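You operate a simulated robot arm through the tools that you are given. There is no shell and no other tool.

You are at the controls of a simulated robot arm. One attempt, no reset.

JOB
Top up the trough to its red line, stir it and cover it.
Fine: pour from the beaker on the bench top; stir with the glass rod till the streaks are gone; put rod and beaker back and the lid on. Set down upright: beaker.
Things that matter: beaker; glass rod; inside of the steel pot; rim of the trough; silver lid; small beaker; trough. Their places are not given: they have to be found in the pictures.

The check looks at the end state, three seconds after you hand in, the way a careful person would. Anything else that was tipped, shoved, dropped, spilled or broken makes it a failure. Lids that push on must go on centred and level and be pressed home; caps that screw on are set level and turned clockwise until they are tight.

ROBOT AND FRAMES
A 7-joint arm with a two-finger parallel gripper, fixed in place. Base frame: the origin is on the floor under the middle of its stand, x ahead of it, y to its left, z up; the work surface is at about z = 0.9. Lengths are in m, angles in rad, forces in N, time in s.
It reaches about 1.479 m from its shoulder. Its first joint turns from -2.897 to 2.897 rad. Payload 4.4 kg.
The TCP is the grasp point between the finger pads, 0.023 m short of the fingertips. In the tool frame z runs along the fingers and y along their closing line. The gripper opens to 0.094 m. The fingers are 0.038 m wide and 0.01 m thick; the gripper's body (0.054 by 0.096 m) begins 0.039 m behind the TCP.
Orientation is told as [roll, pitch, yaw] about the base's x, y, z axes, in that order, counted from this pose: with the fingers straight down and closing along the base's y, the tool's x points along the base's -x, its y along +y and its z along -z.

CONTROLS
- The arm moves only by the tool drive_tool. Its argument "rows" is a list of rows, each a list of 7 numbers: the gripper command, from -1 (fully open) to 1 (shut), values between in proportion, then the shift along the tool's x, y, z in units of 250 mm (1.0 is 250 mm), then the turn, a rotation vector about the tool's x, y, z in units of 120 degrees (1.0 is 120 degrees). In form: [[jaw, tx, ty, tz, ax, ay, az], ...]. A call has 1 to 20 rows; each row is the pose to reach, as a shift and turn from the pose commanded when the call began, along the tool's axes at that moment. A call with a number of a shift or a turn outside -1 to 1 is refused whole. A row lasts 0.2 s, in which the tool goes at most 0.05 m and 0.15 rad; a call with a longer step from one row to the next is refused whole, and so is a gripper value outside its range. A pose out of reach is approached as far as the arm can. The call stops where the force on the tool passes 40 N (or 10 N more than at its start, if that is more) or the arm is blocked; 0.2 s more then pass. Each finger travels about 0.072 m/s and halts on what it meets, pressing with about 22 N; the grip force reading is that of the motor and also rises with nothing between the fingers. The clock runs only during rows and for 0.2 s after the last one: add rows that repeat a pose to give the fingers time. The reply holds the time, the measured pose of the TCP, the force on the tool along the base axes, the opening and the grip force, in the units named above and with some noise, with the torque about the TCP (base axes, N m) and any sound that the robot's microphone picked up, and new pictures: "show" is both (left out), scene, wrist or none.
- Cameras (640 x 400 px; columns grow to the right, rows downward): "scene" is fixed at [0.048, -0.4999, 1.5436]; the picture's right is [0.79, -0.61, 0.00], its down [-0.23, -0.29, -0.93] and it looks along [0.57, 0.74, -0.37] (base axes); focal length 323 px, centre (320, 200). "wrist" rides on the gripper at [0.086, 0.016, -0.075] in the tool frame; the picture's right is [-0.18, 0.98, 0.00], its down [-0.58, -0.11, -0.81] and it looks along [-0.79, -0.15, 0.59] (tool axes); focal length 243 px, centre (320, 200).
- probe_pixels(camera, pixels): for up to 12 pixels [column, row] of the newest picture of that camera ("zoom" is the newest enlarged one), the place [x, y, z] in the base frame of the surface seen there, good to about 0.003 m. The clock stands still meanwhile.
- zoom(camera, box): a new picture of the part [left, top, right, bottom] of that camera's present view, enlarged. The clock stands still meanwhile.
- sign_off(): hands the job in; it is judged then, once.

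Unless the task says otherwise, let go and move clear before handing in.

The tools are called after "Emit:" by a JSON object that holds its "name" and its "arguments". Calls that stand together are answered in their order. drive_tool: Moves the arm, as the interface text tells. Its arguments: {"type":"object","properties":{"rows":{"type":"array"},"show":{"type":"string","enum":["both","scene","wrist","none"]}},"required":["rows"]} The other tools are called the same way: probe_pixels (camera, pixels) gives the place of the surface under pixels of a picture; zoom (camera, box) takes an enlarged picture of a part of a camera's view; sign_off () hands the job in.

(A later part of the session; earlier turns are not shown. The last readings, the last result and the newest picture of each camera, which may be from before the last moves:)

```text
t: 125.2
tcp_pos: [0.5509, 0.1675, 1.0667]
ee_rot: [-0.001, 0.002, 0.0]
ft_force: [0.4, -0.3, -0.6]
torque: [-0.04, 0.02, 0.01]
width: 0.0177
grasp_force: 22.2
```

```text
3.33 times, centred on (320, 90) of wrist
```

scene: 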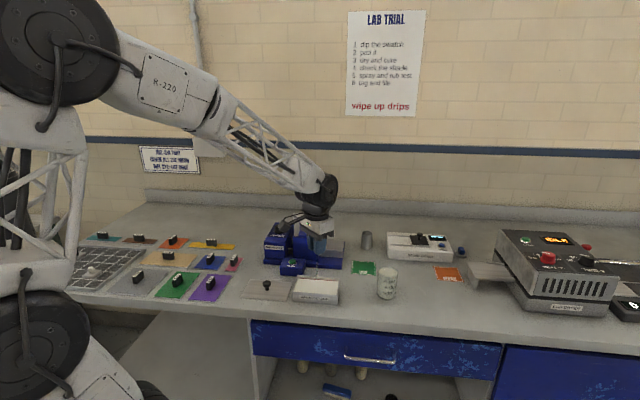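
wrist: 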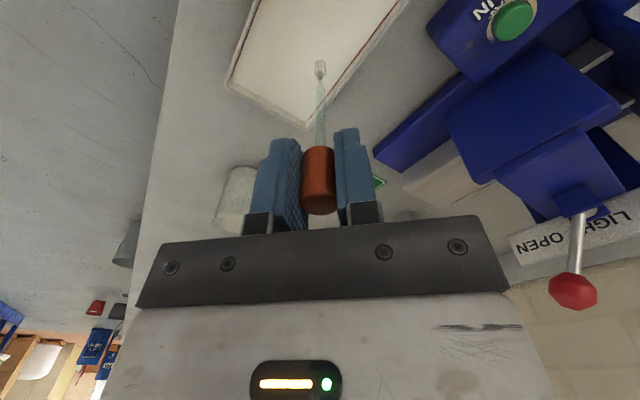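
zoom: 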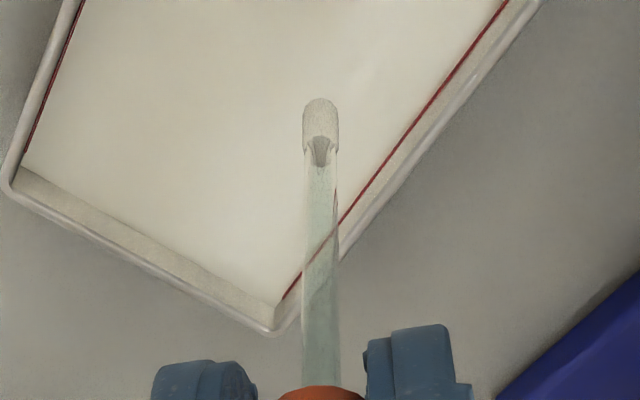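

The trough is unmoved, and the tip has only a thin film with no hanging drop. I'll lift and carry the rod back by the same clear route, gently.

Emit:
{"name": "drive_tool", "arguments": {"rows": [[1, 0, 0, -0.04, 0, 0, 0], [1, 0, 0, -0.11, 0, 0, 0], [1, 0, 0, -0.19, 0, 0, 0], [1, 0, 0, -0.27, 0, 0, 0], [1, -0.02, -0.002, -0.33, 0, 0, 0], [1, -0.07, -0.007, -0.356, 0, 0, 0], [1, -0.14, -0.014, -0.356, 0, 0, 0], [1, -0.22, -0.022, -0.356, 0, 0, 0], [1, -0.3, -0.03, -0.356, 0, 0, 0], [1, -0.38, -0.038, -0.356, 0, 0, 0], [1, -0.46, -0.046, -0.356, 0, 0, 0], [1, -0.54, -0.054, -0.356, 0, 0, 0], [1, -0.61, -0.061, -0.356, 0, 0, 0], [1, -0.66, -0.066, -0.356, 0, 0, 0], [1, -0.676, -0.068, -0.356, 0, 0, 0], [1, -0.676, -0.068, -0.356, 0, 0, 0]], "show": "scene"}}

Emit:
{"name": "zoom", "arguments": {"camera": "scene", "box": [280, 200, 420, 310]}}

```text
t: 128.6
tcp_pos: [0.7204, 0.1506, 1.1557]
ee_rot: [0.001, -0.001, 0.0]
ft_force: [-0.1, -0.9, -0.2]
torque: [0.01, -0.01, 0.01]
width: 0.0178
grasp_force: 21.8
```

scene: 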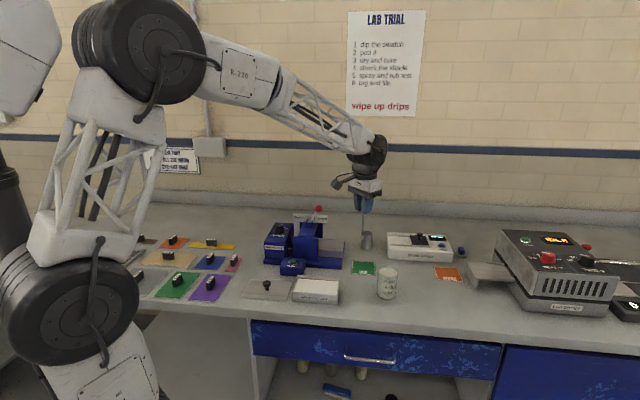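

```text
3.64 times, centred on (350, 255) of scene
```

zoom: 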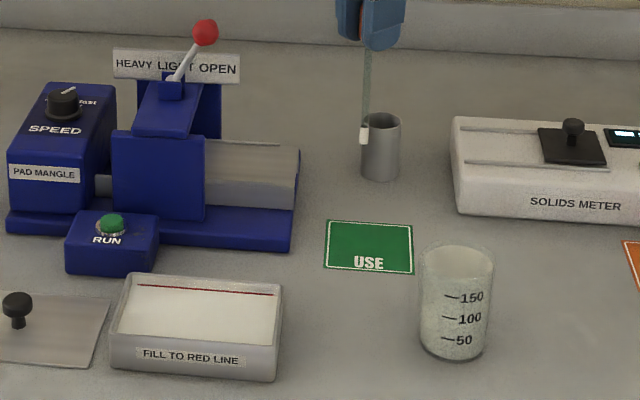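

No drips are visible on the bench, and the trough is uniform white. I'll carry the rod on to above the pot.

Emit:
{"name": "drive_tool", "arguments": {"rows": [[1, -0.03, 0.024, 0, 0, 0, 0], [1, -0.09, 0.072, 0, 0, 0, 0], [1, -0.17, 0.135, 0, 0, 0, 0], [1, -0.25, 0.199, 0, 0, 0, 0], [1, -0.33, 0.263, 0, 0, 0, 0], [1, -0.41, 0.327, 0, 0, 0, 0], [1, -0.49, 0.39, 0, 0, 0, 0], [1, -0.55, 0.438, 0, 0, 0, 0], [1, -0.582, 0.464, 0, 0, 0, 0], [1, -0.592, 0.472, 0, 0, 0, 0], [1, -0.592, 0.472, 0, 0, 0, 0]], "show": "both"}}

Emit:
{"name": "zoom", "arguments": {"camera": "wrist", "box": [260, 0, 380, 100]}}

Emit:
{"name": "zoom", "arguments": {"camera": "scene", "box": [330, 185, 410, 255]}}

```text
t: 131.0
tcp_pos: [0.8691, 0.2681, 1.1551]
ee_rot: [0.0, 0.0, -0.002]
ft_force: [0.2, 0.3, -0.7]
torque: [0.02, 0.0, 0.04]
width: 0.0179
grasp_force: 21.6
```

scene: 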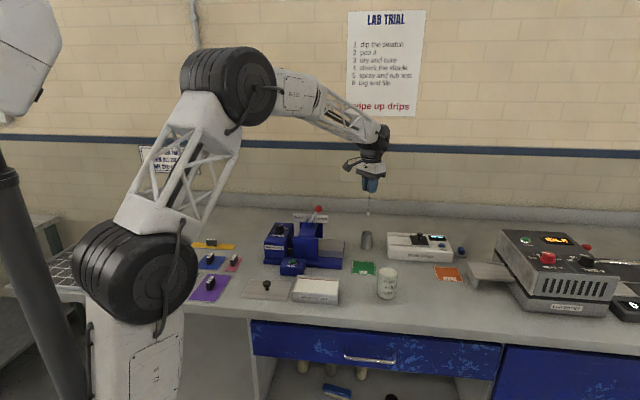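
wrist: 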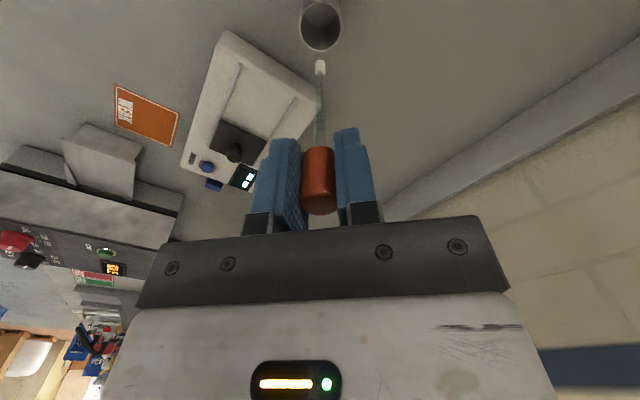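

```text
4.00 times, centred on (320, 50) of wrist
```

zoom: 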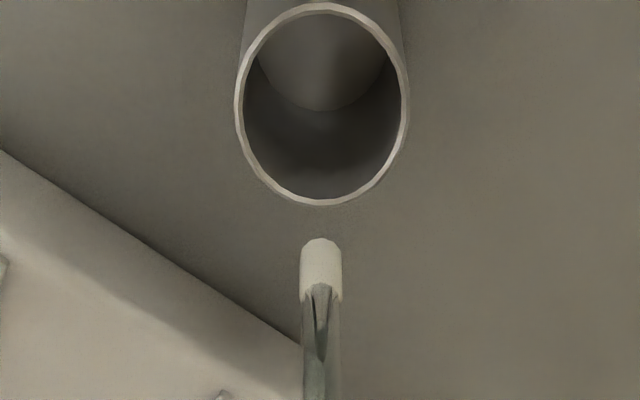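

```text
5.71 times, centred on (370, 220) of scene
```

zoom: 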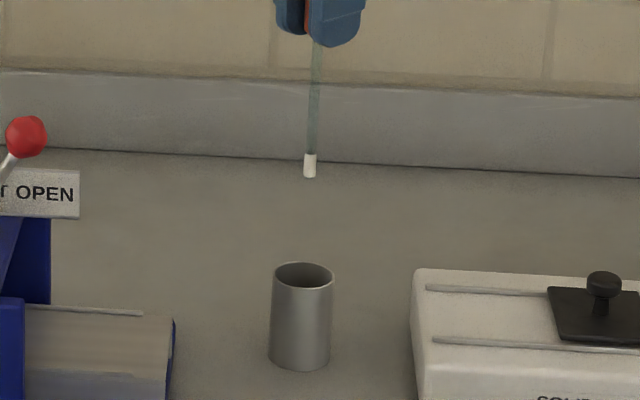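

The rod is aligned over the pot mouth (pot rim centred at about (320,26) in the wrist view). I'll lower it in, slowing near the bottom.

Emit:
{"name": "drive_tool", "arguments": {"rows": [[1, 0, 0, 0.03, 0, 0, 0], [1, 0, 0, 0.09, 0, 0, 0], [1, 0, 0, 0.16, 0, 0, 0], [1, 0, 0, 0.23, 0, 0, 0], [1, 0, 0, 0.3, 0, 0, 0], [1, 0, 0, 0.36, 0, 0, 0], [1, 0, 0, 0.41, 0, 0, 0], [1, 0, 0, 0.45, 0, 0, 0], [1, 0, 0, 0.48, 0, 0, 0], [1, 0, 0, 0.5, 0, 0, 0], [1, 0, 0, 0.508, 0, 0, 0], [1, 0, 0, 0.508, 0, 0, 0]], "show": "both"}}

Emit:
{"name": "zoom", "arguments": {"camera": "scene", "box": [330, 185, 410, 255]}}

Emit:
{"name": "zoom", "arguments": {"camera": "wrist", "box": [240, 20, 400, 150]}}

```text
t: 133.6
tcp_pos: [0.8685, 0.2686, 1.0276]
ee_rot: [0.0, -0.001, -0.001]
ft_force: [0.0, 0.8, -0.5]
torque: [-0.01, 0.06, 0.0]
width: 0.0179
grasp_force: 22.0
```

scene: 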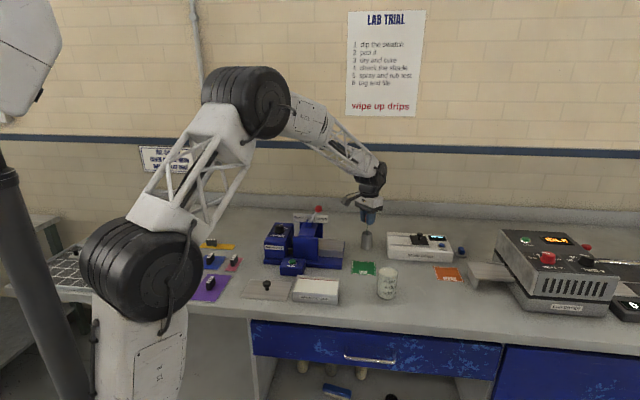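
wrist: 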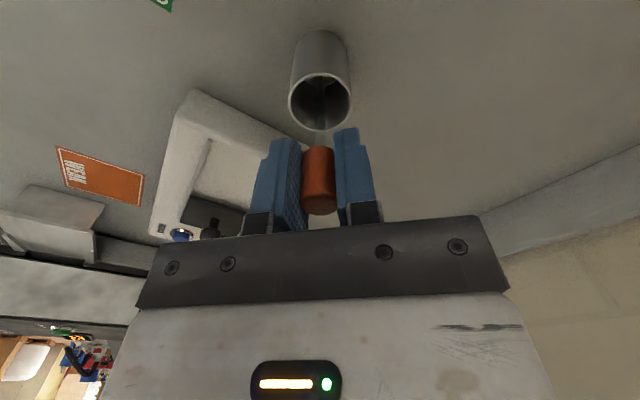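

```text
5.71 times, centred on (370, 220) of scene
```

zoom: 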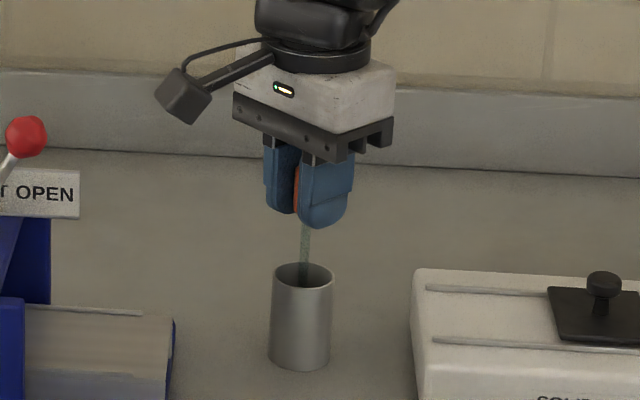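

```text
3.08 times, centred on (320, 85) of wrist
```

zoom: 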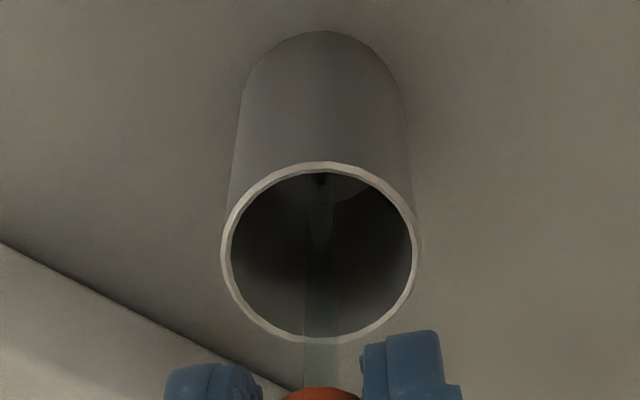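

The rod is inside the pot, a few mm above the bottom. I'll lower in 0.5 mm steps to find the bottom.

Emit:
{"name": "drive_tool", "arguments": {"rows": [[1, 0, 0, 0.002, 0, 0, 0], [1, 0, 0, 0.004, 0, 0, 0], [1, 0, 0, 0.006, 0, 0, 0], [1, 0, 0, 0.008, 0, 0, 0], [1, 0, 0, 0.008, 0, 0, 0]], "show": "none"}}

```text
t: 134.8
tcp_pos: [0.8687, 0.2679, 1.0253]
ee_rot: [0.0, 0.002, -0.001]
ft_force: [0.3, 0.2, 0.5]
torque: [0.02, 0.0, 0.01]
width: 0.0178
grasp_force: 22.1
```

I'm at the original gripping height with almost no force. I'll take one more small step down.

Emit:
{"name": "drive_tool", "arguments": {"rows": [[1, 0, 0, 0.002, 0, 0, 0], [1, 0, 0, 0.004, 0, 0, 0], [1, 0, 0, 0.004, 0, 0, 0]], "show": "none"}}

```text
t: 135.6
tcp_pos: [0.8664, 0.2678, 1.0245]
ee_rot: [-0.001, 0.0, 0.0]
ft_force: [0.9, -0.3, 0.1]
torque: [0.0, 0.0, 0.01]
width: 0.0178
grasp_force: 22.3
```

There's still no bottom contact, so I'll go another 1 mm in small steps.

Emit:
{"name": "drive_tool", "arguments": {"rows": [[1, 0, 0, 0.002, 0, 0, 0], [1, 0, 0, 0.004, 0, 0, 0], [1, 0, 0, 0.004, 0, 0, 0]], "show": "both"}}

Emit:
{"name": "zoom", "arguments": {"camera": "wrist", "box": [240, 20, 400, 150]}}

Emit:
{"name": "zoom", "arguments": {"camera": "scene", "box": [340, 205, 400, 255]}}

```text
t: 136.4
tcp_pos: [0.8678, 0.2674, 1.0252]
ee_rot: [0.001, 0.0, 0.0]
ft_force: [0.1, -0.2, 9.7]
torque: [0.02, -0.03, -0.01]
width: 0.0179
grasp_force: 21.7
```

scene: 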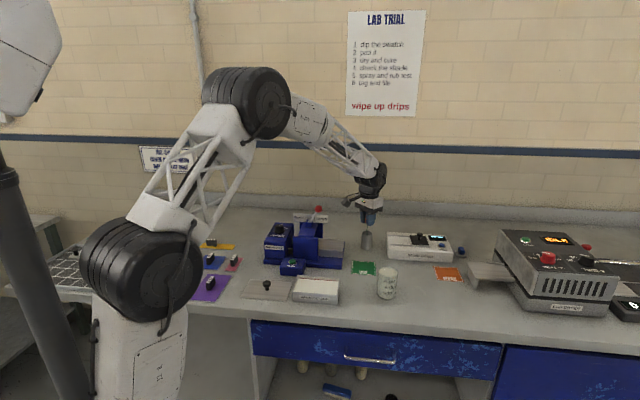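
wrist: 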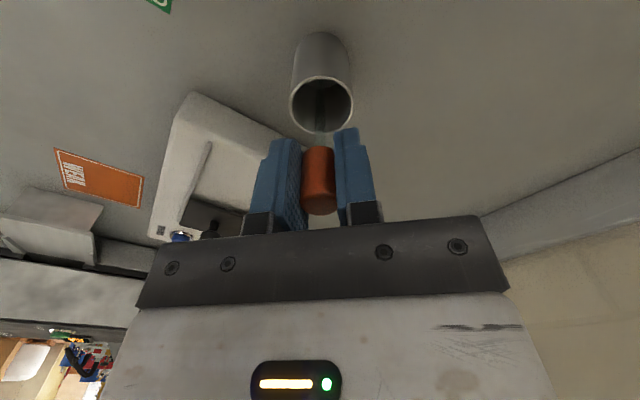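

```text
3.08 times, centred on (320, 85) of wrist
```

zoom: 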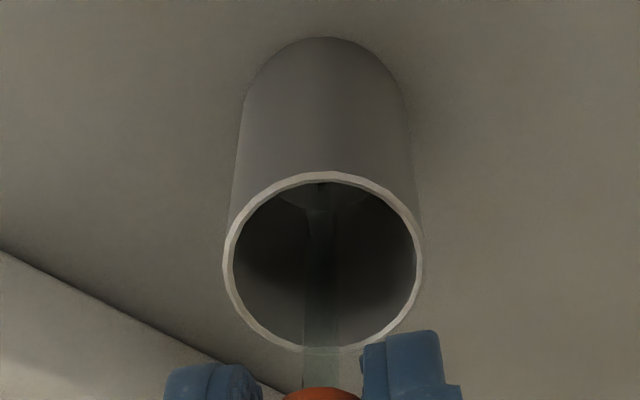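

```text
8.00 times, centred on (370, 230) of scene
```

zoom: 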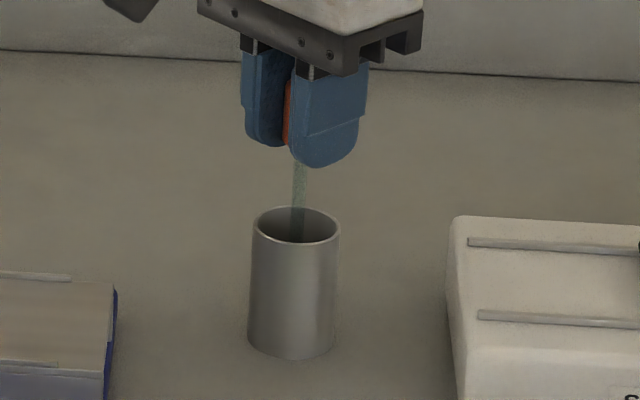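

Bottom contact is found (Fz 9.7 N) and the pot hasn't moved. I'll ease up 0.7 mm, then open the jaws gradually.

Emit:
{"name": "drive_tool", "arguments": {"rows": [[1, 0, 0, -0.003, 0, 0, 0], [1, 0, 0, -0.003, 0, 0, 0], [0.6, 0, 0, -0.003, 0, 0, 0], [0.5, 0, 0, -0.003, 0, 0, 0], [0.35, 0, 0, -0.003, 0, 0, 0], [0.1, 0, 0, -0.003, 0, 0, 0], [-0.3, 0, 0, -0.003, 0, 0, 0], [-0.7, 0, 0, -0.003, 0, 0, 0], [-1, 0, 0, -0.003, 0, 0, 0], [-1, 0, 0, -0.003, 0, 0, 0], [-1, 0, 0, -0.003, 0, 0, 0]], "show": "both"}}

Emit:
{"name": "zoom", "arguments": {"camera": "wrist", "box": [200, 20, 460, 240]}}

Emit:
{"name": "zoom", "arguments": {"camera": "scene", "box": [330, 185, 410, 255]}}

```text
t: 138.8
tcp_pos: [0.8686, 0.2687, 1.0249]
ee_rot: [-0.001, 0.001, 0.0]
ft_force: [0.6, -0.3, -0.3]
torque: [0.01, -0.01, -0.02]
width: 0.094
grasp_force: 0.0
```

scene: 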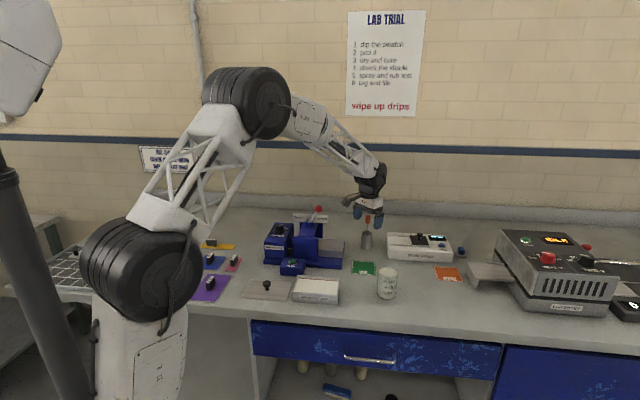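
wrist: 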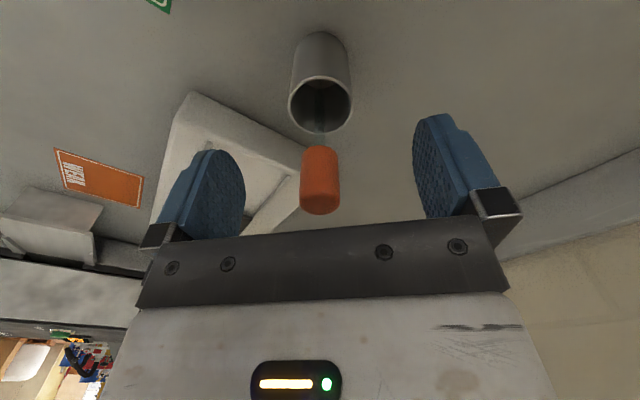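

```text
1.82 times, centred on (330, 130) of wrist
```

zoom: 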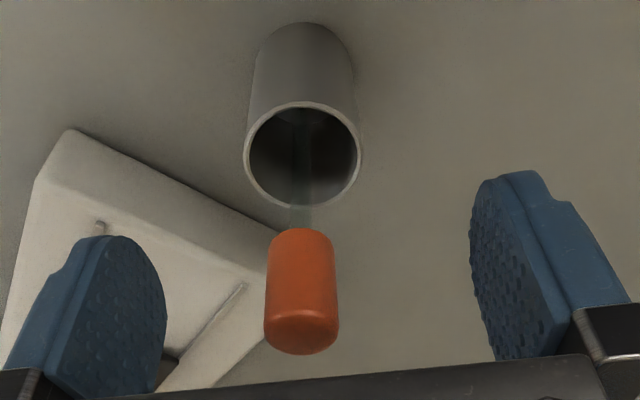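

```text
5.71 times, centred on (370, 220) of scene
```

zoom: 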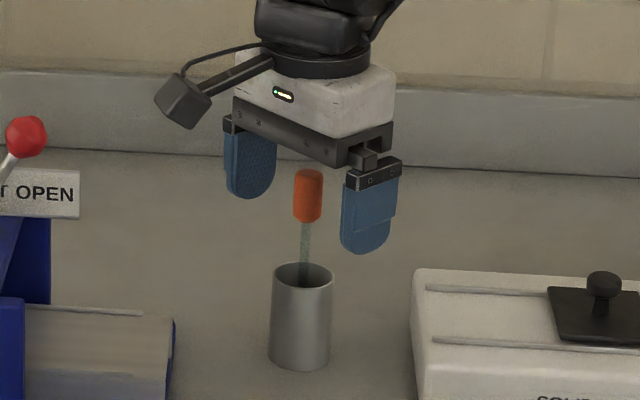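

The rod stands upright in the pot as it did originally. I'll lift clear and head toward the lid around the mangle's front.

Emit:
{"name": "drive_tool", "arguments": {"rows": [[-1, 0, 0, -0.03, 0, 0, 0], [-1, 0, 0, -0.1, 0, 0, 0], [-1, 0, 0, -0.2, 0, 0, 0], [-1, 0, 0, -0.32, 0, 0, 0], [-1, 0, 0, -0.43, 0, 0, 0], [-1, 0.02, -0.015, -0.52, 0, 0, 0], [-1, 0.08, -0.07, -0.56, 0, 0, 0], [-1, 0.18, -0.15, -0.56, 0, 0, 0], [-1, 0.29, -0.25, -0.56, 0, 0, 0], [-1, 0.4, -0.35, -0.56, 0, 0, 0], [-1, 0.51, -0.44, -0.56, 0, 0, 0], [-1, 0.62, -0.5, -0.56, 0, 0, 0], [-1, 0.74, -0.52, -0.56, 0, 0, 0], [-1, 0.87, -0.52, -0.56, 0, 0, 0], [-1, 0.97, -0.52, -0.56, 0, 0, 0], [-1, 0.97, -0.52, -0.56, 0, 0, 0]], "show": "scene"}}

Emit:
{"name": "zoom", "arguments": {"camera": "scene", "box": [300, 200, 440, 310]}}

```text
t: 142.2
tcp_pos: [0.6259, 0.1377, 1.166]
ee_rot: [0.001, 0.0, -0.001]
ft_force: [-0.5, -0.3, 0.9]
torque: [0.02, -0.01, -0.01]
width: 0.0943
grasp_force: 0.1
```

scene: 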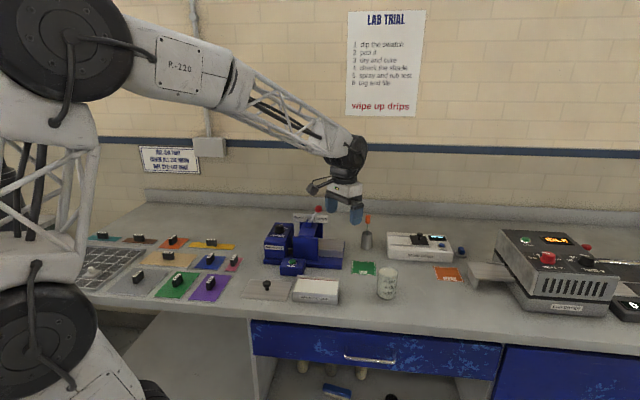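

```text
3.64 times, centred on (370, 255) of scene
```

zoom: 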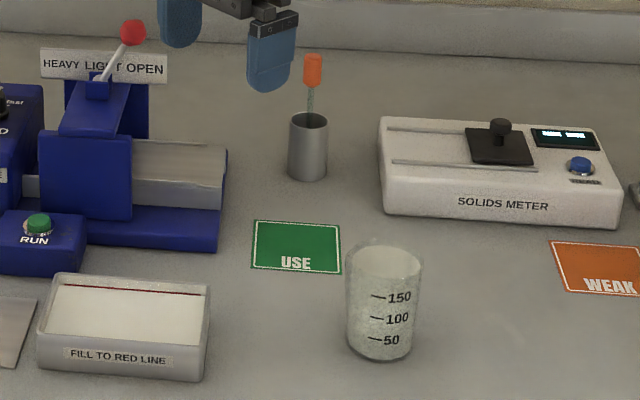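

The rod and beaker are both in place and the bench is dry. I'll move above the lid's knob.

Emit:
{"name": "drive_tool", "arguments": {"rows": [[-1, 0.04, 0.025, 0, 0, 0, 0], [-1, 0.12, 0.075, 0.01, 0, 0, 0], [-1, 0.21, 0.135, 0.03, 0, 0, 0], [-1, 0.3, 0.195, 0.06, 0, 0, 0], [-1, 0.4, 0.26, 0.1, 0, 0, 0], [-1, 0.5, 0.33, 0.15, 0, 0, 0], [-1, 0.59, 0.39, 0.2, 0, 0, 0], [-1, 0.67, 0.445, 0.25, 0, 0, 0], [-1, 0.73, 0.49, 0.29, 0, 0, 0], [-1, 0.77, 0.515, 0.32, 0, 0, 0], [-1, 0.784, 0.524, 0.344, 0, 0, 0], [-1, 0.784, 0.524, 0.344, 0, 0, 0]], "show": "both"}}

Emit:
{"name": "zoom", "arguments": {"camera": "wrist", "box": [200, 0, 460, 160]}}

```text
t: 144.8
tcp_pos: [0.4302, 0.2699, 1.0785]
ee_rot: [0.0, -0.002, -0.001]
ft_force: [0.4, -0.5, -0.2]
torque: [0.02, -0.04, -0.02]
width: 0.0939
grasp_force: 0.0
```

scene: 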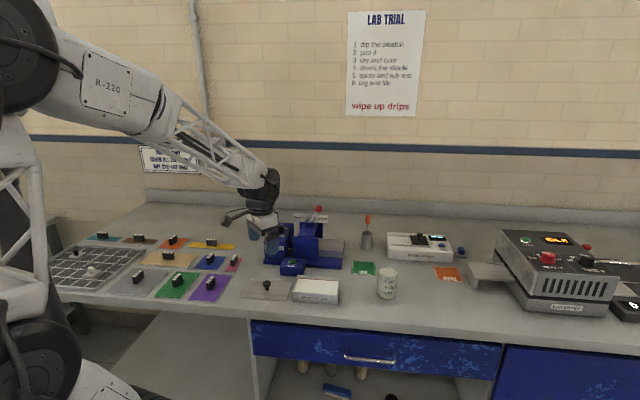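
wrist: 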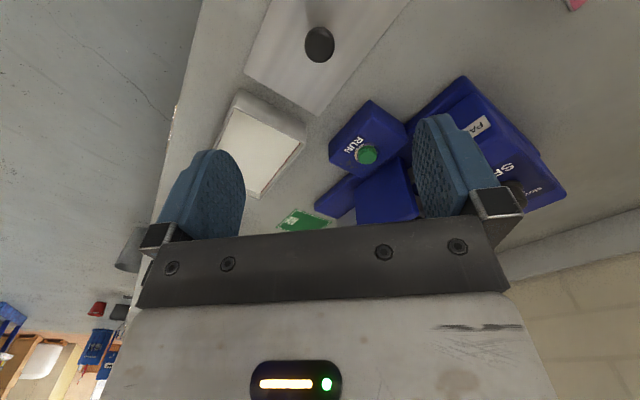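

```text
2.46 times, centred on (330, 80) of wrist
```

zoom: 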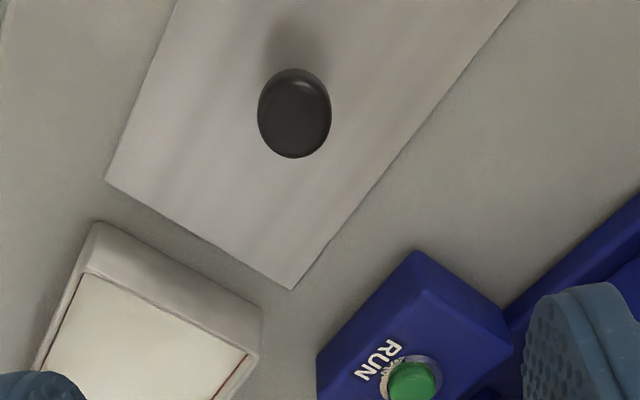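

The knob is at (320,44) in the wrist view, about 1–2 mm toward the base from the TCP. I'll correct that, narrow the jaws to about 60 mm and descend so the fingertips stop just above the plate.

Emit:
{"name": "drive_tool", "arguments": {"rows": [[-0.6, 0.002, 0, 0.04, 0, 0, 0], [-0.3, 0.004, 0, 0.12, 0, 0, 0], [-0.3, 0.005, 0, 0.22, 0, 0, 0], [-0.3, 0.005, 0, 0.32, 0, 0, 0], [-0.3, 0.005, 0, 0.41, 0, 0, 0], [-0.3, 0.005, 0, 0.48, 0, 0, 0], [-0.3, 0.005, 0, 0.53, 0, 0, 0], [-0.3, 0.005, 0, 0.556, 0, 0, 0], [-0.3, 0.005, 0, 0.568, 0, 0, 0], [-0.3, 0.005, 0, 0.568, 0, 0, 0]], "show": "both"}}

Emit:
{"name": "zoom", "arguments": {"camera": "wrist", "box": [200, 40, 440, 240]}}

Emit:
{"name": "zoom", "arguments": {"camera": "scene", "box": [225, 230, 345, 310]}}

```text
t: 147.0
tcp_pos: [0.4288, 0.27, 0.9379]
ee_rot: [-0.001, -0.002, 0.0]
ft_force: [0.6, 0.6, 0.3]
torque: [0.02, 0.0, -0.01]
width: 0.0611
grasp_force: 0.1
```

scene: 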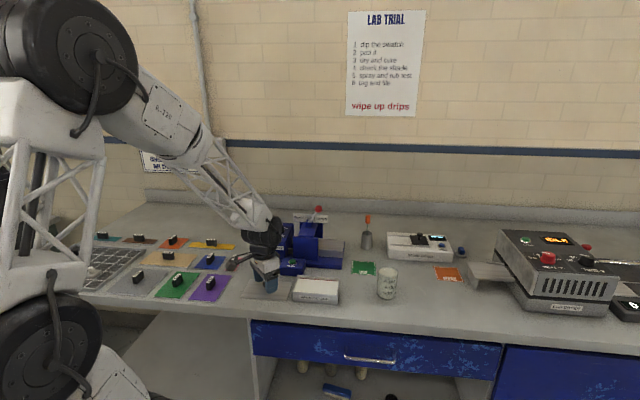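
wrist: 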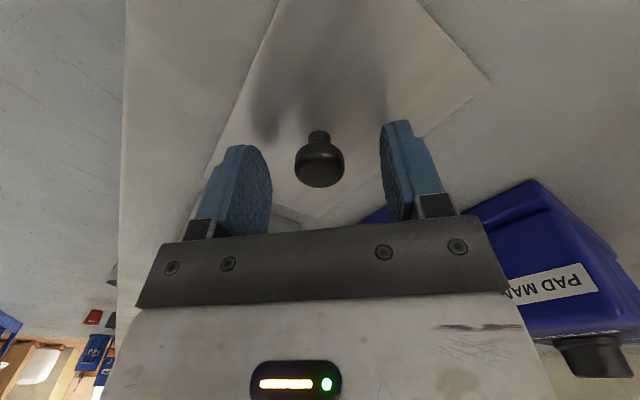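

```text
2.00 times, centred on (320, 140) of wrist
```

zoom: 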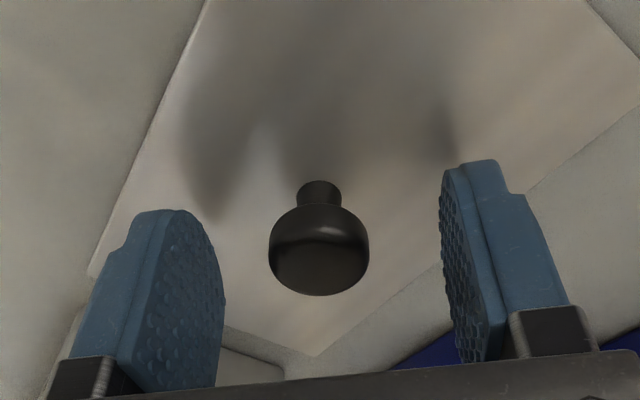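

```text
5.00 times, centred on (285, 270) of scene
```

zoom: 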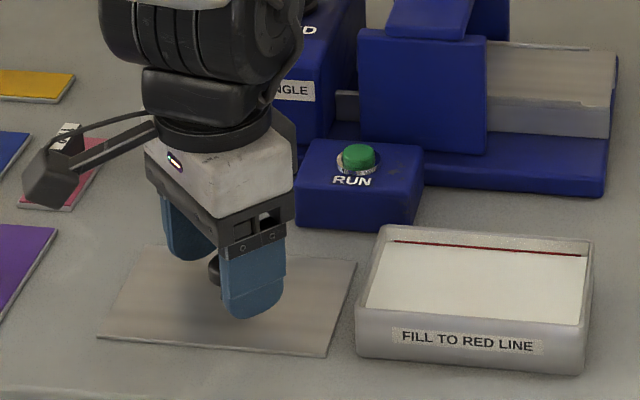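

The knob sits centred between the jaws. I'll probe its height and the plate's top to set the final grip height.

Emit:
{"name": "probe_pixels", "arguments": {"camera": "wrist", "pixels": [[318, 172], [318, 178], [312, 172], [326, 172], [319, 160], [319, 152], [319, 136], [290, 120], [340, 110], [250, 150], [320, 100], [300, 200]]}}

```text
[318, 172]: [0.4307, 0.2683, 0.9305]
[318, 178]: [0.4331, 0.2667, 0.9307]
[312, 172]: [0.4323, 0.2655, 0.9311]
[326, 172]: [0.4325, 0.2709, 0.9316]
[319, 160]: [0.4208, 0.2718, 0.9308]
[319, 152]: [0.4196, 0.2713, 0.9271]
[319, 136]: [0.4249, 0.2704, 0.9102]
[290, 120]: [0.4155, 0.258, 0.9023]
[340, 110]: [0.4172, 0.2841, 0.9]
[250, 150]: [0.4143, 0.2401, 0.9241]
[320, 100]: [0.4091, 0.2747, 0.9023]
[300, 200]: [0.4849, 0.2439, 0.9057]
```

The knob top is at z≈0.931, plate top at ≈0.904, and knob centre at about (0.431,0.269). I'll lower 4 mm, shift 2 mm forward, and close.

Emit:
{"name": "drive_tool", "arguments": {"rows": [[-0.3, -0.004, -0.002, 0.006, 0, 0, 0], [-0.3, -0.008, -0.003, 0.012, 0, 0, 0], [-0.3, -0.008, -0.003, 0.018, 0, 0, 0], [-0.3, -0.008, -0.003, 0.018, 0, 0, 0], [0.1, -0.008, -0.003, 0.018, 0, 0, 0], [0.3, -0.008, -0.003, 0.018, 0, 0, 0], [0.5, -0.008, -0.003, 0.018, 0, 0, 0], [1, -0.008, -0.003, 0.018, 0, 0, 0], [1, -0.008, -0.003, 0.018, 0, 0, 0], [1, -0.008, -0.003, 0.018, 0, 0, 0], [1, -0.008, -0.003, 0.018, 0, 0, 0]], "show": "both"}}

Emit:
{"name": "zoom", "arguments": {"camera": "wrist", "box": [200, 40, 440, 240]}}

Emit:
{"name": "zoom", "arguments": {"camera": "scene", "box": [225, 230, 345, 310]}}

```text
t: 149.4
tcp_pos: [0.4311, 0.2686, 0.9327]
ee_rot: [-0.001, 0.002, 0.001]
ft_force: [0.3, 0.1, 0.3]
torque: [-0.05, -0.03, 0.02]
width: 0.0242
grasp_force: 22.0
```

scene: 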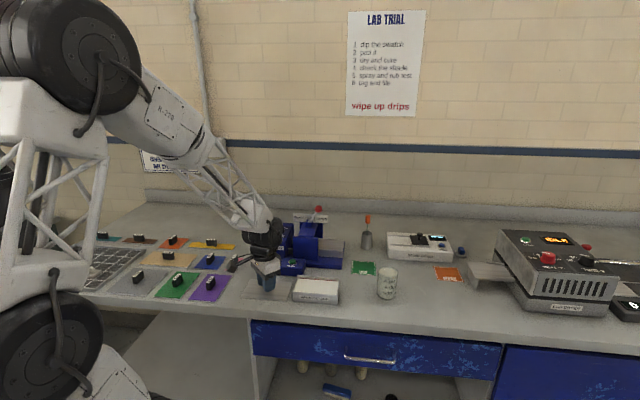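
wrist: 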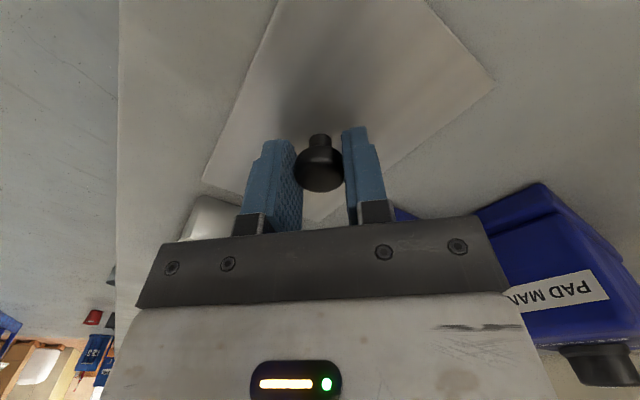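

```text
2.00 times, centred on (320, 140) of wrist
```

zoom: 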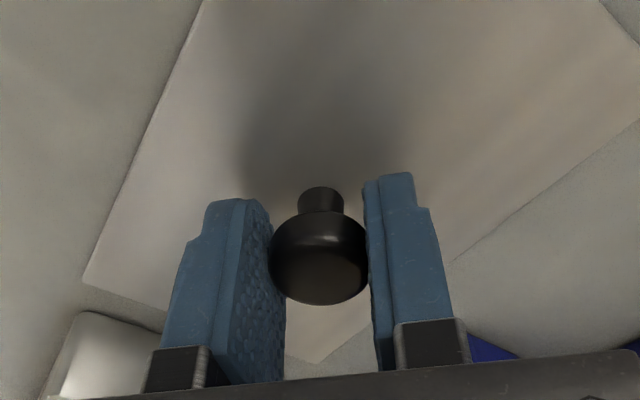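

```text
5.00 times, centred on (285, 270) of scene
```

zoom: 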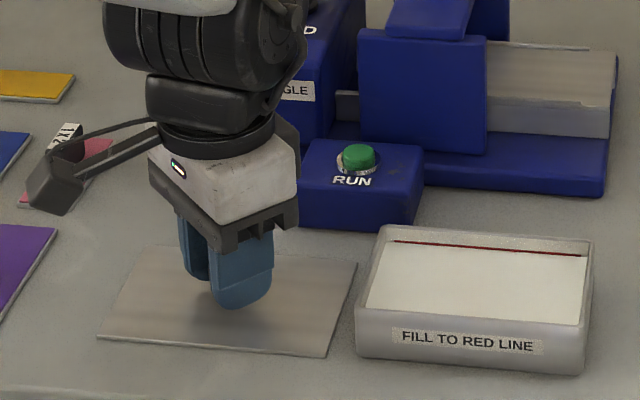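

The knob is gripped (24 mm, 22 N) at TCP (0.431,0.269,0.933). I'll lift straight up 8 cm and check that the lid hangs level.

Emit:
{"name": "drive_tool", "arguments": {"rows": [[1, 0, 0, -0.008, 0, 0, 0], [1, 0, 0, -0.024, 0, 0, 0], [1, 0, 0, -0.05, 0, 0, 0], [1, 0, 0, -0.09, 0, 0, 0], [1, 0, 0, -0.14, 0, 0, 0], [1, 0, 0, -0.19, 0, 0, 0], [1, 0, 0, -0.24, 0, 0, 0], [1, 0, 0, -0.28, 0, 0, 0], [1, 0, 0, -0.31, 0, 0, 0], [1, 0, 0, -0.32, 0, 0, 0], [1, 0, 0, -0.32, 0, 0, 0]], "show": "both"}}

Emit:
{"name": "zoom", "arguments": {"camera": "scene", "box": [225, 210, 345, 310]}}

Emit:
{"name": "zoom", "arguments": {"camera": "wrist", "box": [180, 0, 500, 240]}}

```text
t: 151.8
tcp_pos: [0.4305, 0.27, 1.0123]
ee_rot: [0.001, 0.001, 0.0]
ft_force: [0.0, -0.1, -1.2]
torque: [0.0, 0.02, -0.01]
width: 0.0248
grasp_force: 21.8
```

scene: 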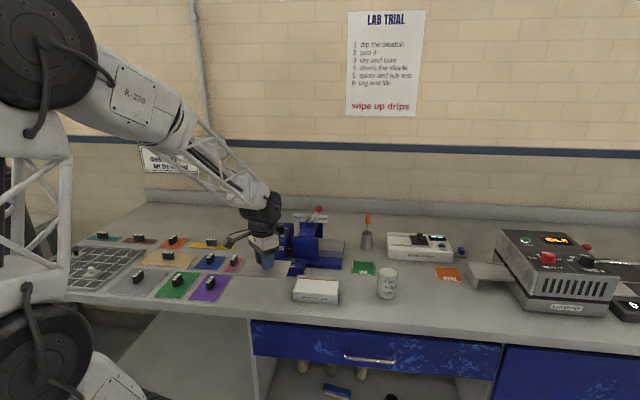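
wrist: 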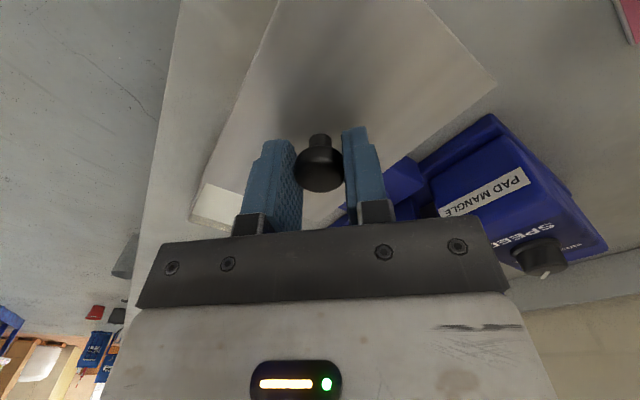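

```text
4.00 times, centred on (285, 260) of scene
```

zoom: 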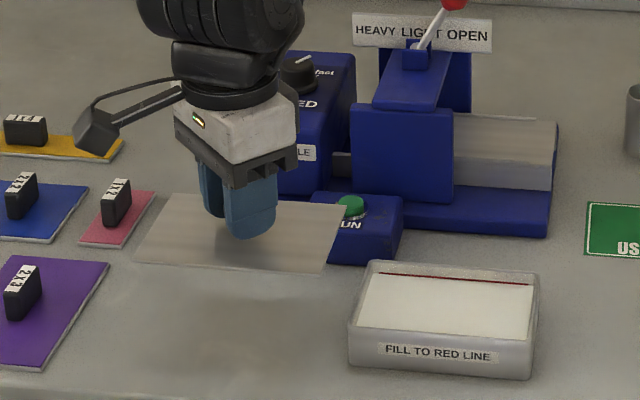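

```text
1.67 times, centred on (340, 120) of wrist
```

zoom: 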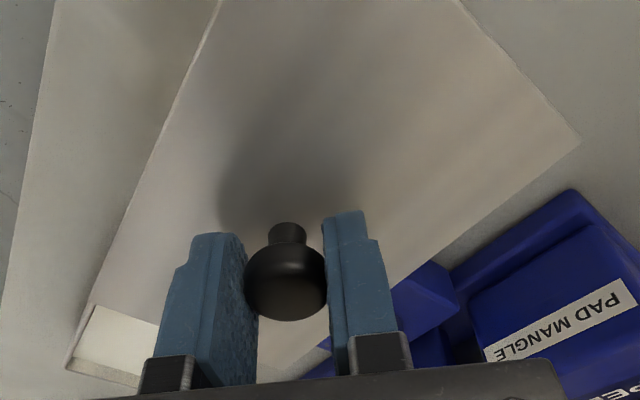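

The lid is up. I'll probe several points across its top to check it's level and get its exact position.

Emit:
{"name": "probe_pixels", "arguments": {"camera": "scene", "pixels": [[285, 264], [289, 263], [282, 270], [284, 275], [278, 275], [270, 274], [262, 274], [255, 273], [247, 273], [243, 274], [250, 263], [247, 267]]}}

Emit:
{"name": "zoom", "arguments": {"camera": "scene", "box": [234, 248, 298, 288]}}

```text
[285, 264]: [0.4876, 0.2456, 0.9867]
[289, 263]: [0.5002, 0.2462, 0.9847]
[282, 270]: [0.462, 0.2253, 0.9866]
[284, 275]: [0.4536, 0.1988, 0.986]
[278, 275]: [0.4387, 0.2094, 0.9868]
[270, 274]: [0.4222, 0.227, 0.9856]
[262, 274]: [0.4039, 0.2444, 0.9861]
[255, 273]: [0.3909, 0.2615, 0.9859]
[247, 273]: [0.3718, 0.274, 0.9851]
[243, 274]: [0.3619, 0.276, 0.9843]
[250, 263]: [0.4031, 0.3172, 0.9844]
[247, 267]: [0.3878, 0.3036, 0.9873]
```

```text
10.00 times, centred on (266, 268) of scene
```

zoom: 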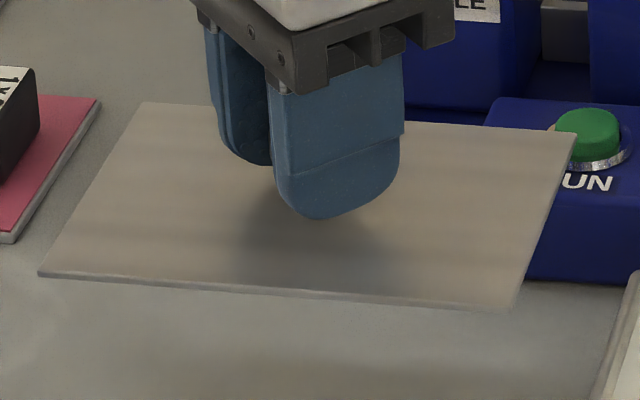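

The lid hangs level (top z≈0.986 across all points). I'll carry it along to hover over the trough at this height and then fine-align visually.

Emit:
{"name": "drive_tool", "arguments": {"rows": [[1, -0.01, -0.01, 0, 0, 0, 0], [1, -0.035, -0.034, 0, 0, 0, 0], [1, -0.075, -0.073, 0, 0, 0, 0], [1, -0.125, -0.121, 0, 0, 0, 0], [1, -0.18, -0.175, 0, 0, 0, 0], [1, -0.235, -0.228, 0, 0, 0, 0], [1, -0.29, -0.282, 0, 0, 0, 0], [1, -0.345, -0.335, 0, 0, 0, 0], [1, -0.39, -0.379, 0, 0, 0, 0], [1, -0.425, -0.413, 0, 0, 0, 0], [1, -0.441, -0.428, 0, 0, 0, 0], [1, -0.445, -0.432, 0, 0, 0, 0], [1, -0.445, -0.432, 0.04, 0, 0, 0], [1, -0.445, -0.432, 0.08, 0, 0, 0], [1, -0.445, -0.432, 0.1, 0, 0, 0], [1, -0.445, -0.432, 0.1, 0, 0, 0]], "show": "both"}}

Emit:
{"name": "zoom", "arguments": {"camera": "scene", "box": [285, 258, 349, 306]}}

Emit:
{"name": "zoom", "arguments": {"camera": "wrist", "box": [160, 0, 520, 240]}}

```text
t: 155.2
tcp_pos: [0.5411, 0.1599, 0.9882]
ee_rot: [0.002, 0.0, 0.0]
ft_force: [-0.3, 0.1, -0.6]
torque: [-0.01, 0.0, 0.01]
width: 0.0247
grasp_force: 22.4
```

scene: 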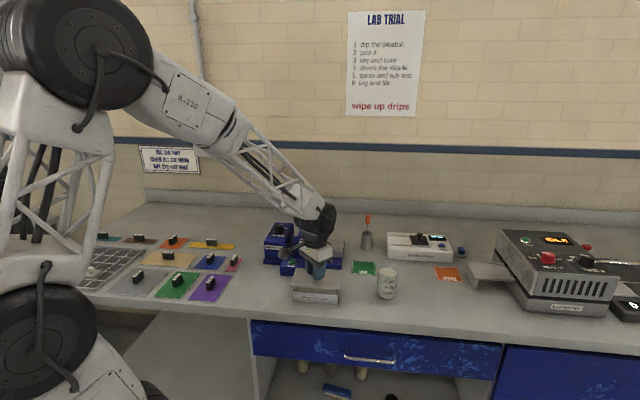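
wrist: 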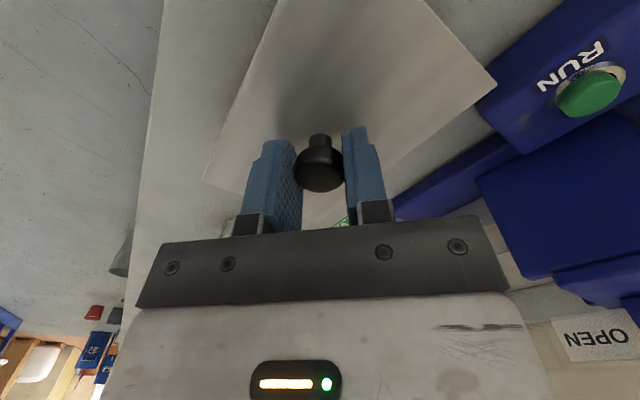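

```text
8.33 times, centred on (317, 282) of scene
```

zoom: 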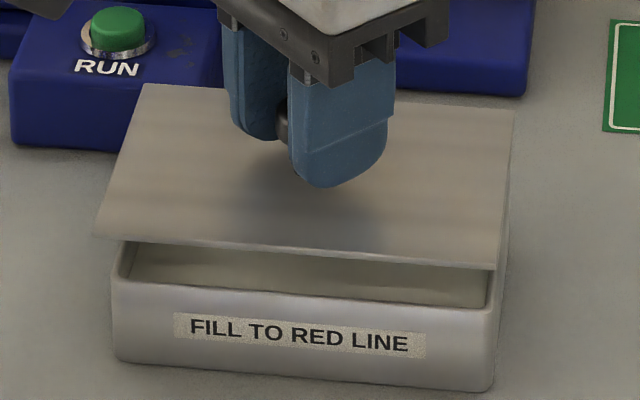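

```text
1.67 times, centred on (340, 120) of wrist
```

zoom: 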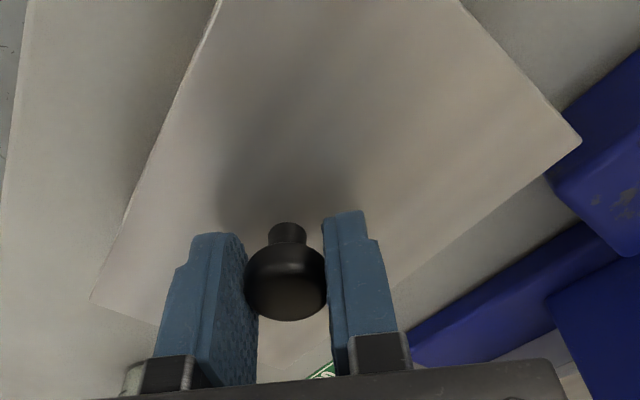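

The lid hovers about 18 mm above the rim and looks roughly centred and parallel. I'll lower it to about 5 mm above the rim so I can align the edges more exactly.

Emit:
{"name": "drive_tool", "arguments": {"rows": [[1, -0.002, -0.002, 0.012, 0, 0, 0], [1, -0.004, -0.003, 0.026, 0, 0, 0], [1, -0.004, -0.003, 0.04, 0, 0, 0], [1, -0.004, -0.003, 0.05, 0, 0, 0], [1, -0.004, -0.003, 0.05, 0, 0, 0]], "show": "both"}}

Emit:
{"name": "zoom", "arguments": {"camera": "scene", "box": [285, 265, 349, 305]}}

Emit:
{"name": "zoom", "arguments": {"camera": "wrist", "box": [160, 0, 520, 240]}}

```text
t: 156.4
tcp_pos: [0.5423, 0.1601, 0.975]
ee_rot: [0.0, -0.001, 0.0]
ft_force: [0.3, -0.2, -1.0]
torque: [0.01, -0.02, -0.01]
width: 0.0248
grasp_force: 21.9
```

scene: 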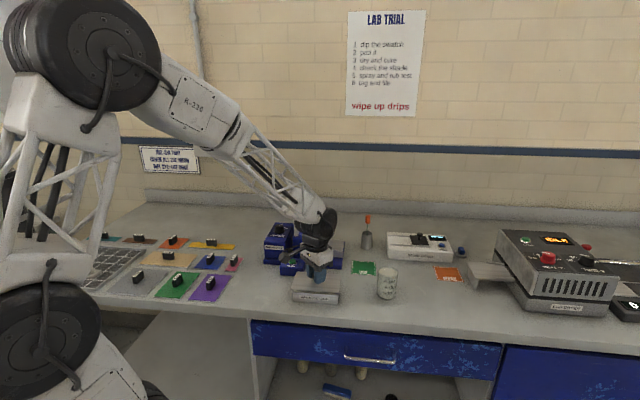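
wrist: 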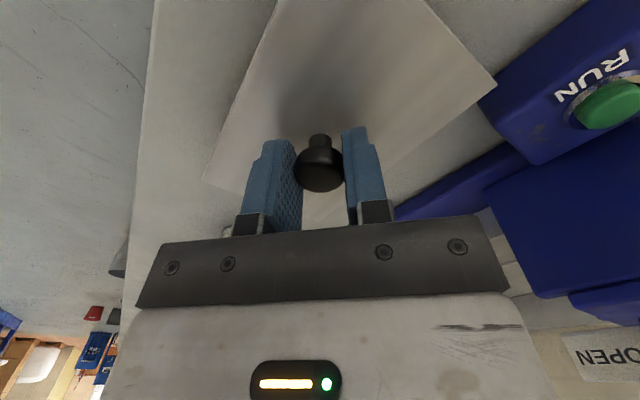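

```text
10.00 times, centred on (317, 285) of scene
```

zoom: 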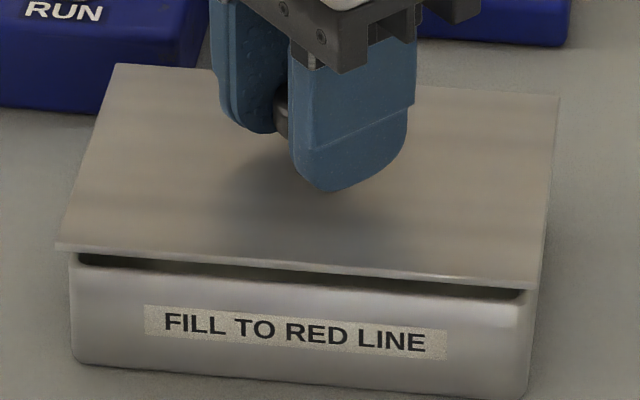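

```text
1.67 times, centred on (340, 120) of wrist
```

zoom: 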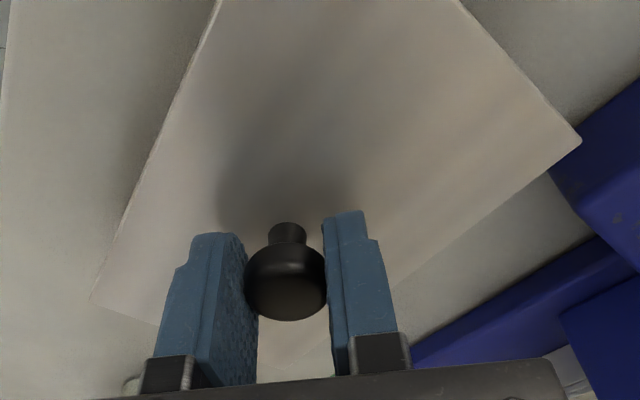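

With the height difference accounted for, the lid's corners overhang the trough's evenly (about 3 mm at the ends, about 4 mm at the sides). I'll lower gently until contact.

Emit:
{"name": "drive_tool", "arguments": {"rows": [[1, 0, 0, 0.004, 0, 0, 0], [1, 0, 0, 0.008, 0, 0, 0], [1, 0, 0, 0.012, 0, 0, 0], [1, 0, 0, 0.016, 0, 0, 0], [1, 0, 0, 0.016, 0, 0, 0]], "show": "scene"}}

Emit:
{"name": "zoom", "arguments": {"camera": "scene", "box": [285, 265, 349, 305]}}

```text
t: 157.6
tcp_pos: [0.5424, 0.1572, 0.9712]
ee_rot: [0.0, 0.001, -0.001]
ft_force: [0.3, 0.1, -1.1]
torque: [0.01, -0.01, -0.02]
width: 0.0245
grasp_force: 22.1
```

scene: 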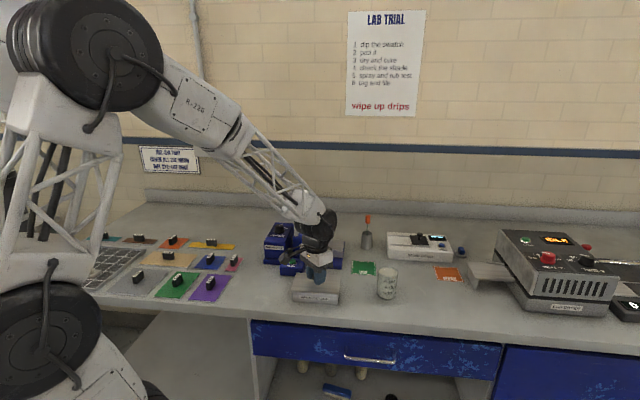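

```text
10.00 times, centred on (317, 285) of scene
```

zoom: 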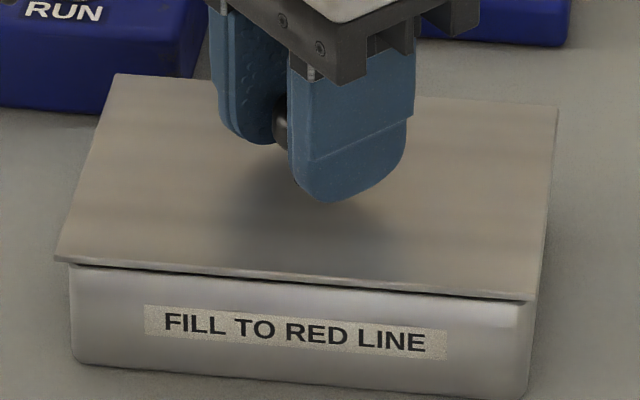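

The lid is about 1–2 mm above the rim, with slightly more overhang at the back (about 10 px) than the front (about 5 px). I'll shift 1.3 mm toward the camera, then lower in 0.5 mm steps to contact.

Emit:
{"name": "drive_tool", "arguments": {"rows": [[1, 0.0016, -0.002, 0, 0, 0, 0], [1, 0.0032, -0.004, 0, 0, 0, 0], [1, 0.0032, -0.004, 0.002, 0, 0, 0], [1, 0.0032, -0.004, 0.004, 0, 0, 0], [1, 0.0032, -0.004, 0.004, 0, 0, 0]], "show": "none"}}

Emit:
{"name": "zoom", "arguments": {"camera": "scene", "box": [285, 265, 349, 305]}}

```text
t: 158.8
tcp_pos: [0.5432, 0.1599, 0.9701]
ee_rot: [-0.001, 0.0, 0.0]
ft_force: [0.7, 0.1, -1.4]
torque: [-0.01, 0.0, -0.03]
width: 0.0246
grasp_force: 21.7
```

```text
10.00 times, centred on (317, 285) of scene
```

zoom: 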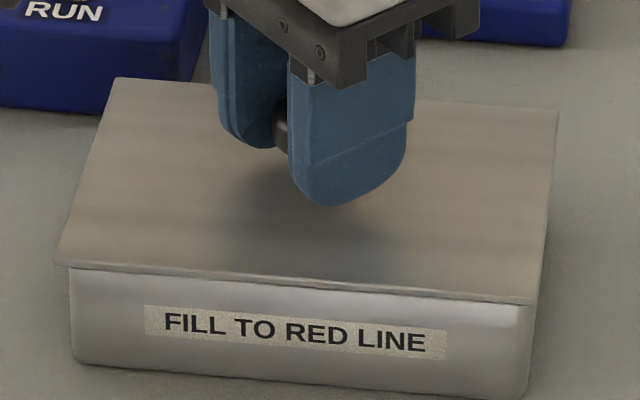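

The lid is nearly seated and still hanging (Fz −1.4). I'll continue down in 0.5 mm steps.

Emit:
{"name": "drive_tool", "arguments": {"rows": [[1, 0, 0, 0.002, 0, 0, 0], [1, 0, 0, 0.004, 0, 0, 0], [1, 0, 0, 0.004, 0, 0, 0]], "show": "none"}}

```text
t: 159.6
tcp_pos: [0.5426, 0.1584, 0.9697]
ee_rot: [0.0, -0.001, -0.001]
ft_force: [-0.3, 0.9, -0.7]
torque: [-0.01, 0.0, -0.02]
width: 0.0246
grasp_force: 22.2
```

No firm contact yet (Fz −0.7), so I'll go another 0.5–1 mm down.

Emit:
{"name": "drive_tool", "arguments": {"rows": [[1, 0, 0, 0.002, 0, 0, 0], [1, 0, 0, 0.004, 0, 0, 0], [1, 0, 0, 0.004, 0, 0, 0]], "show": "none"}}

Emit:
{"name": "zoom", "arguments": {"camera": "scene", "box": [285, 265, 349, 305]}}

```text
t: 160.4
tcp_pos: [0.5424, 0.16, 0.9678]
ee_rot: [0.0, -0.002, 0.0]
ft_force: [-0.7, 3.0, 17.9]
torque: [0.04, -0.07, -0.02]
width: 0.025
grasp_force: 22.2
```

```text
10.00 times, centred on (317, 285) of scene
```

zoom: 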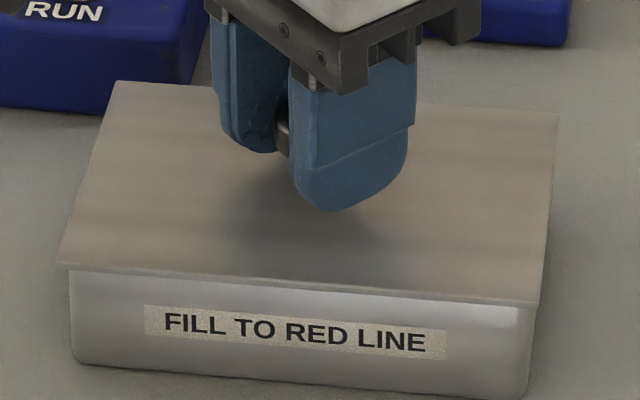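

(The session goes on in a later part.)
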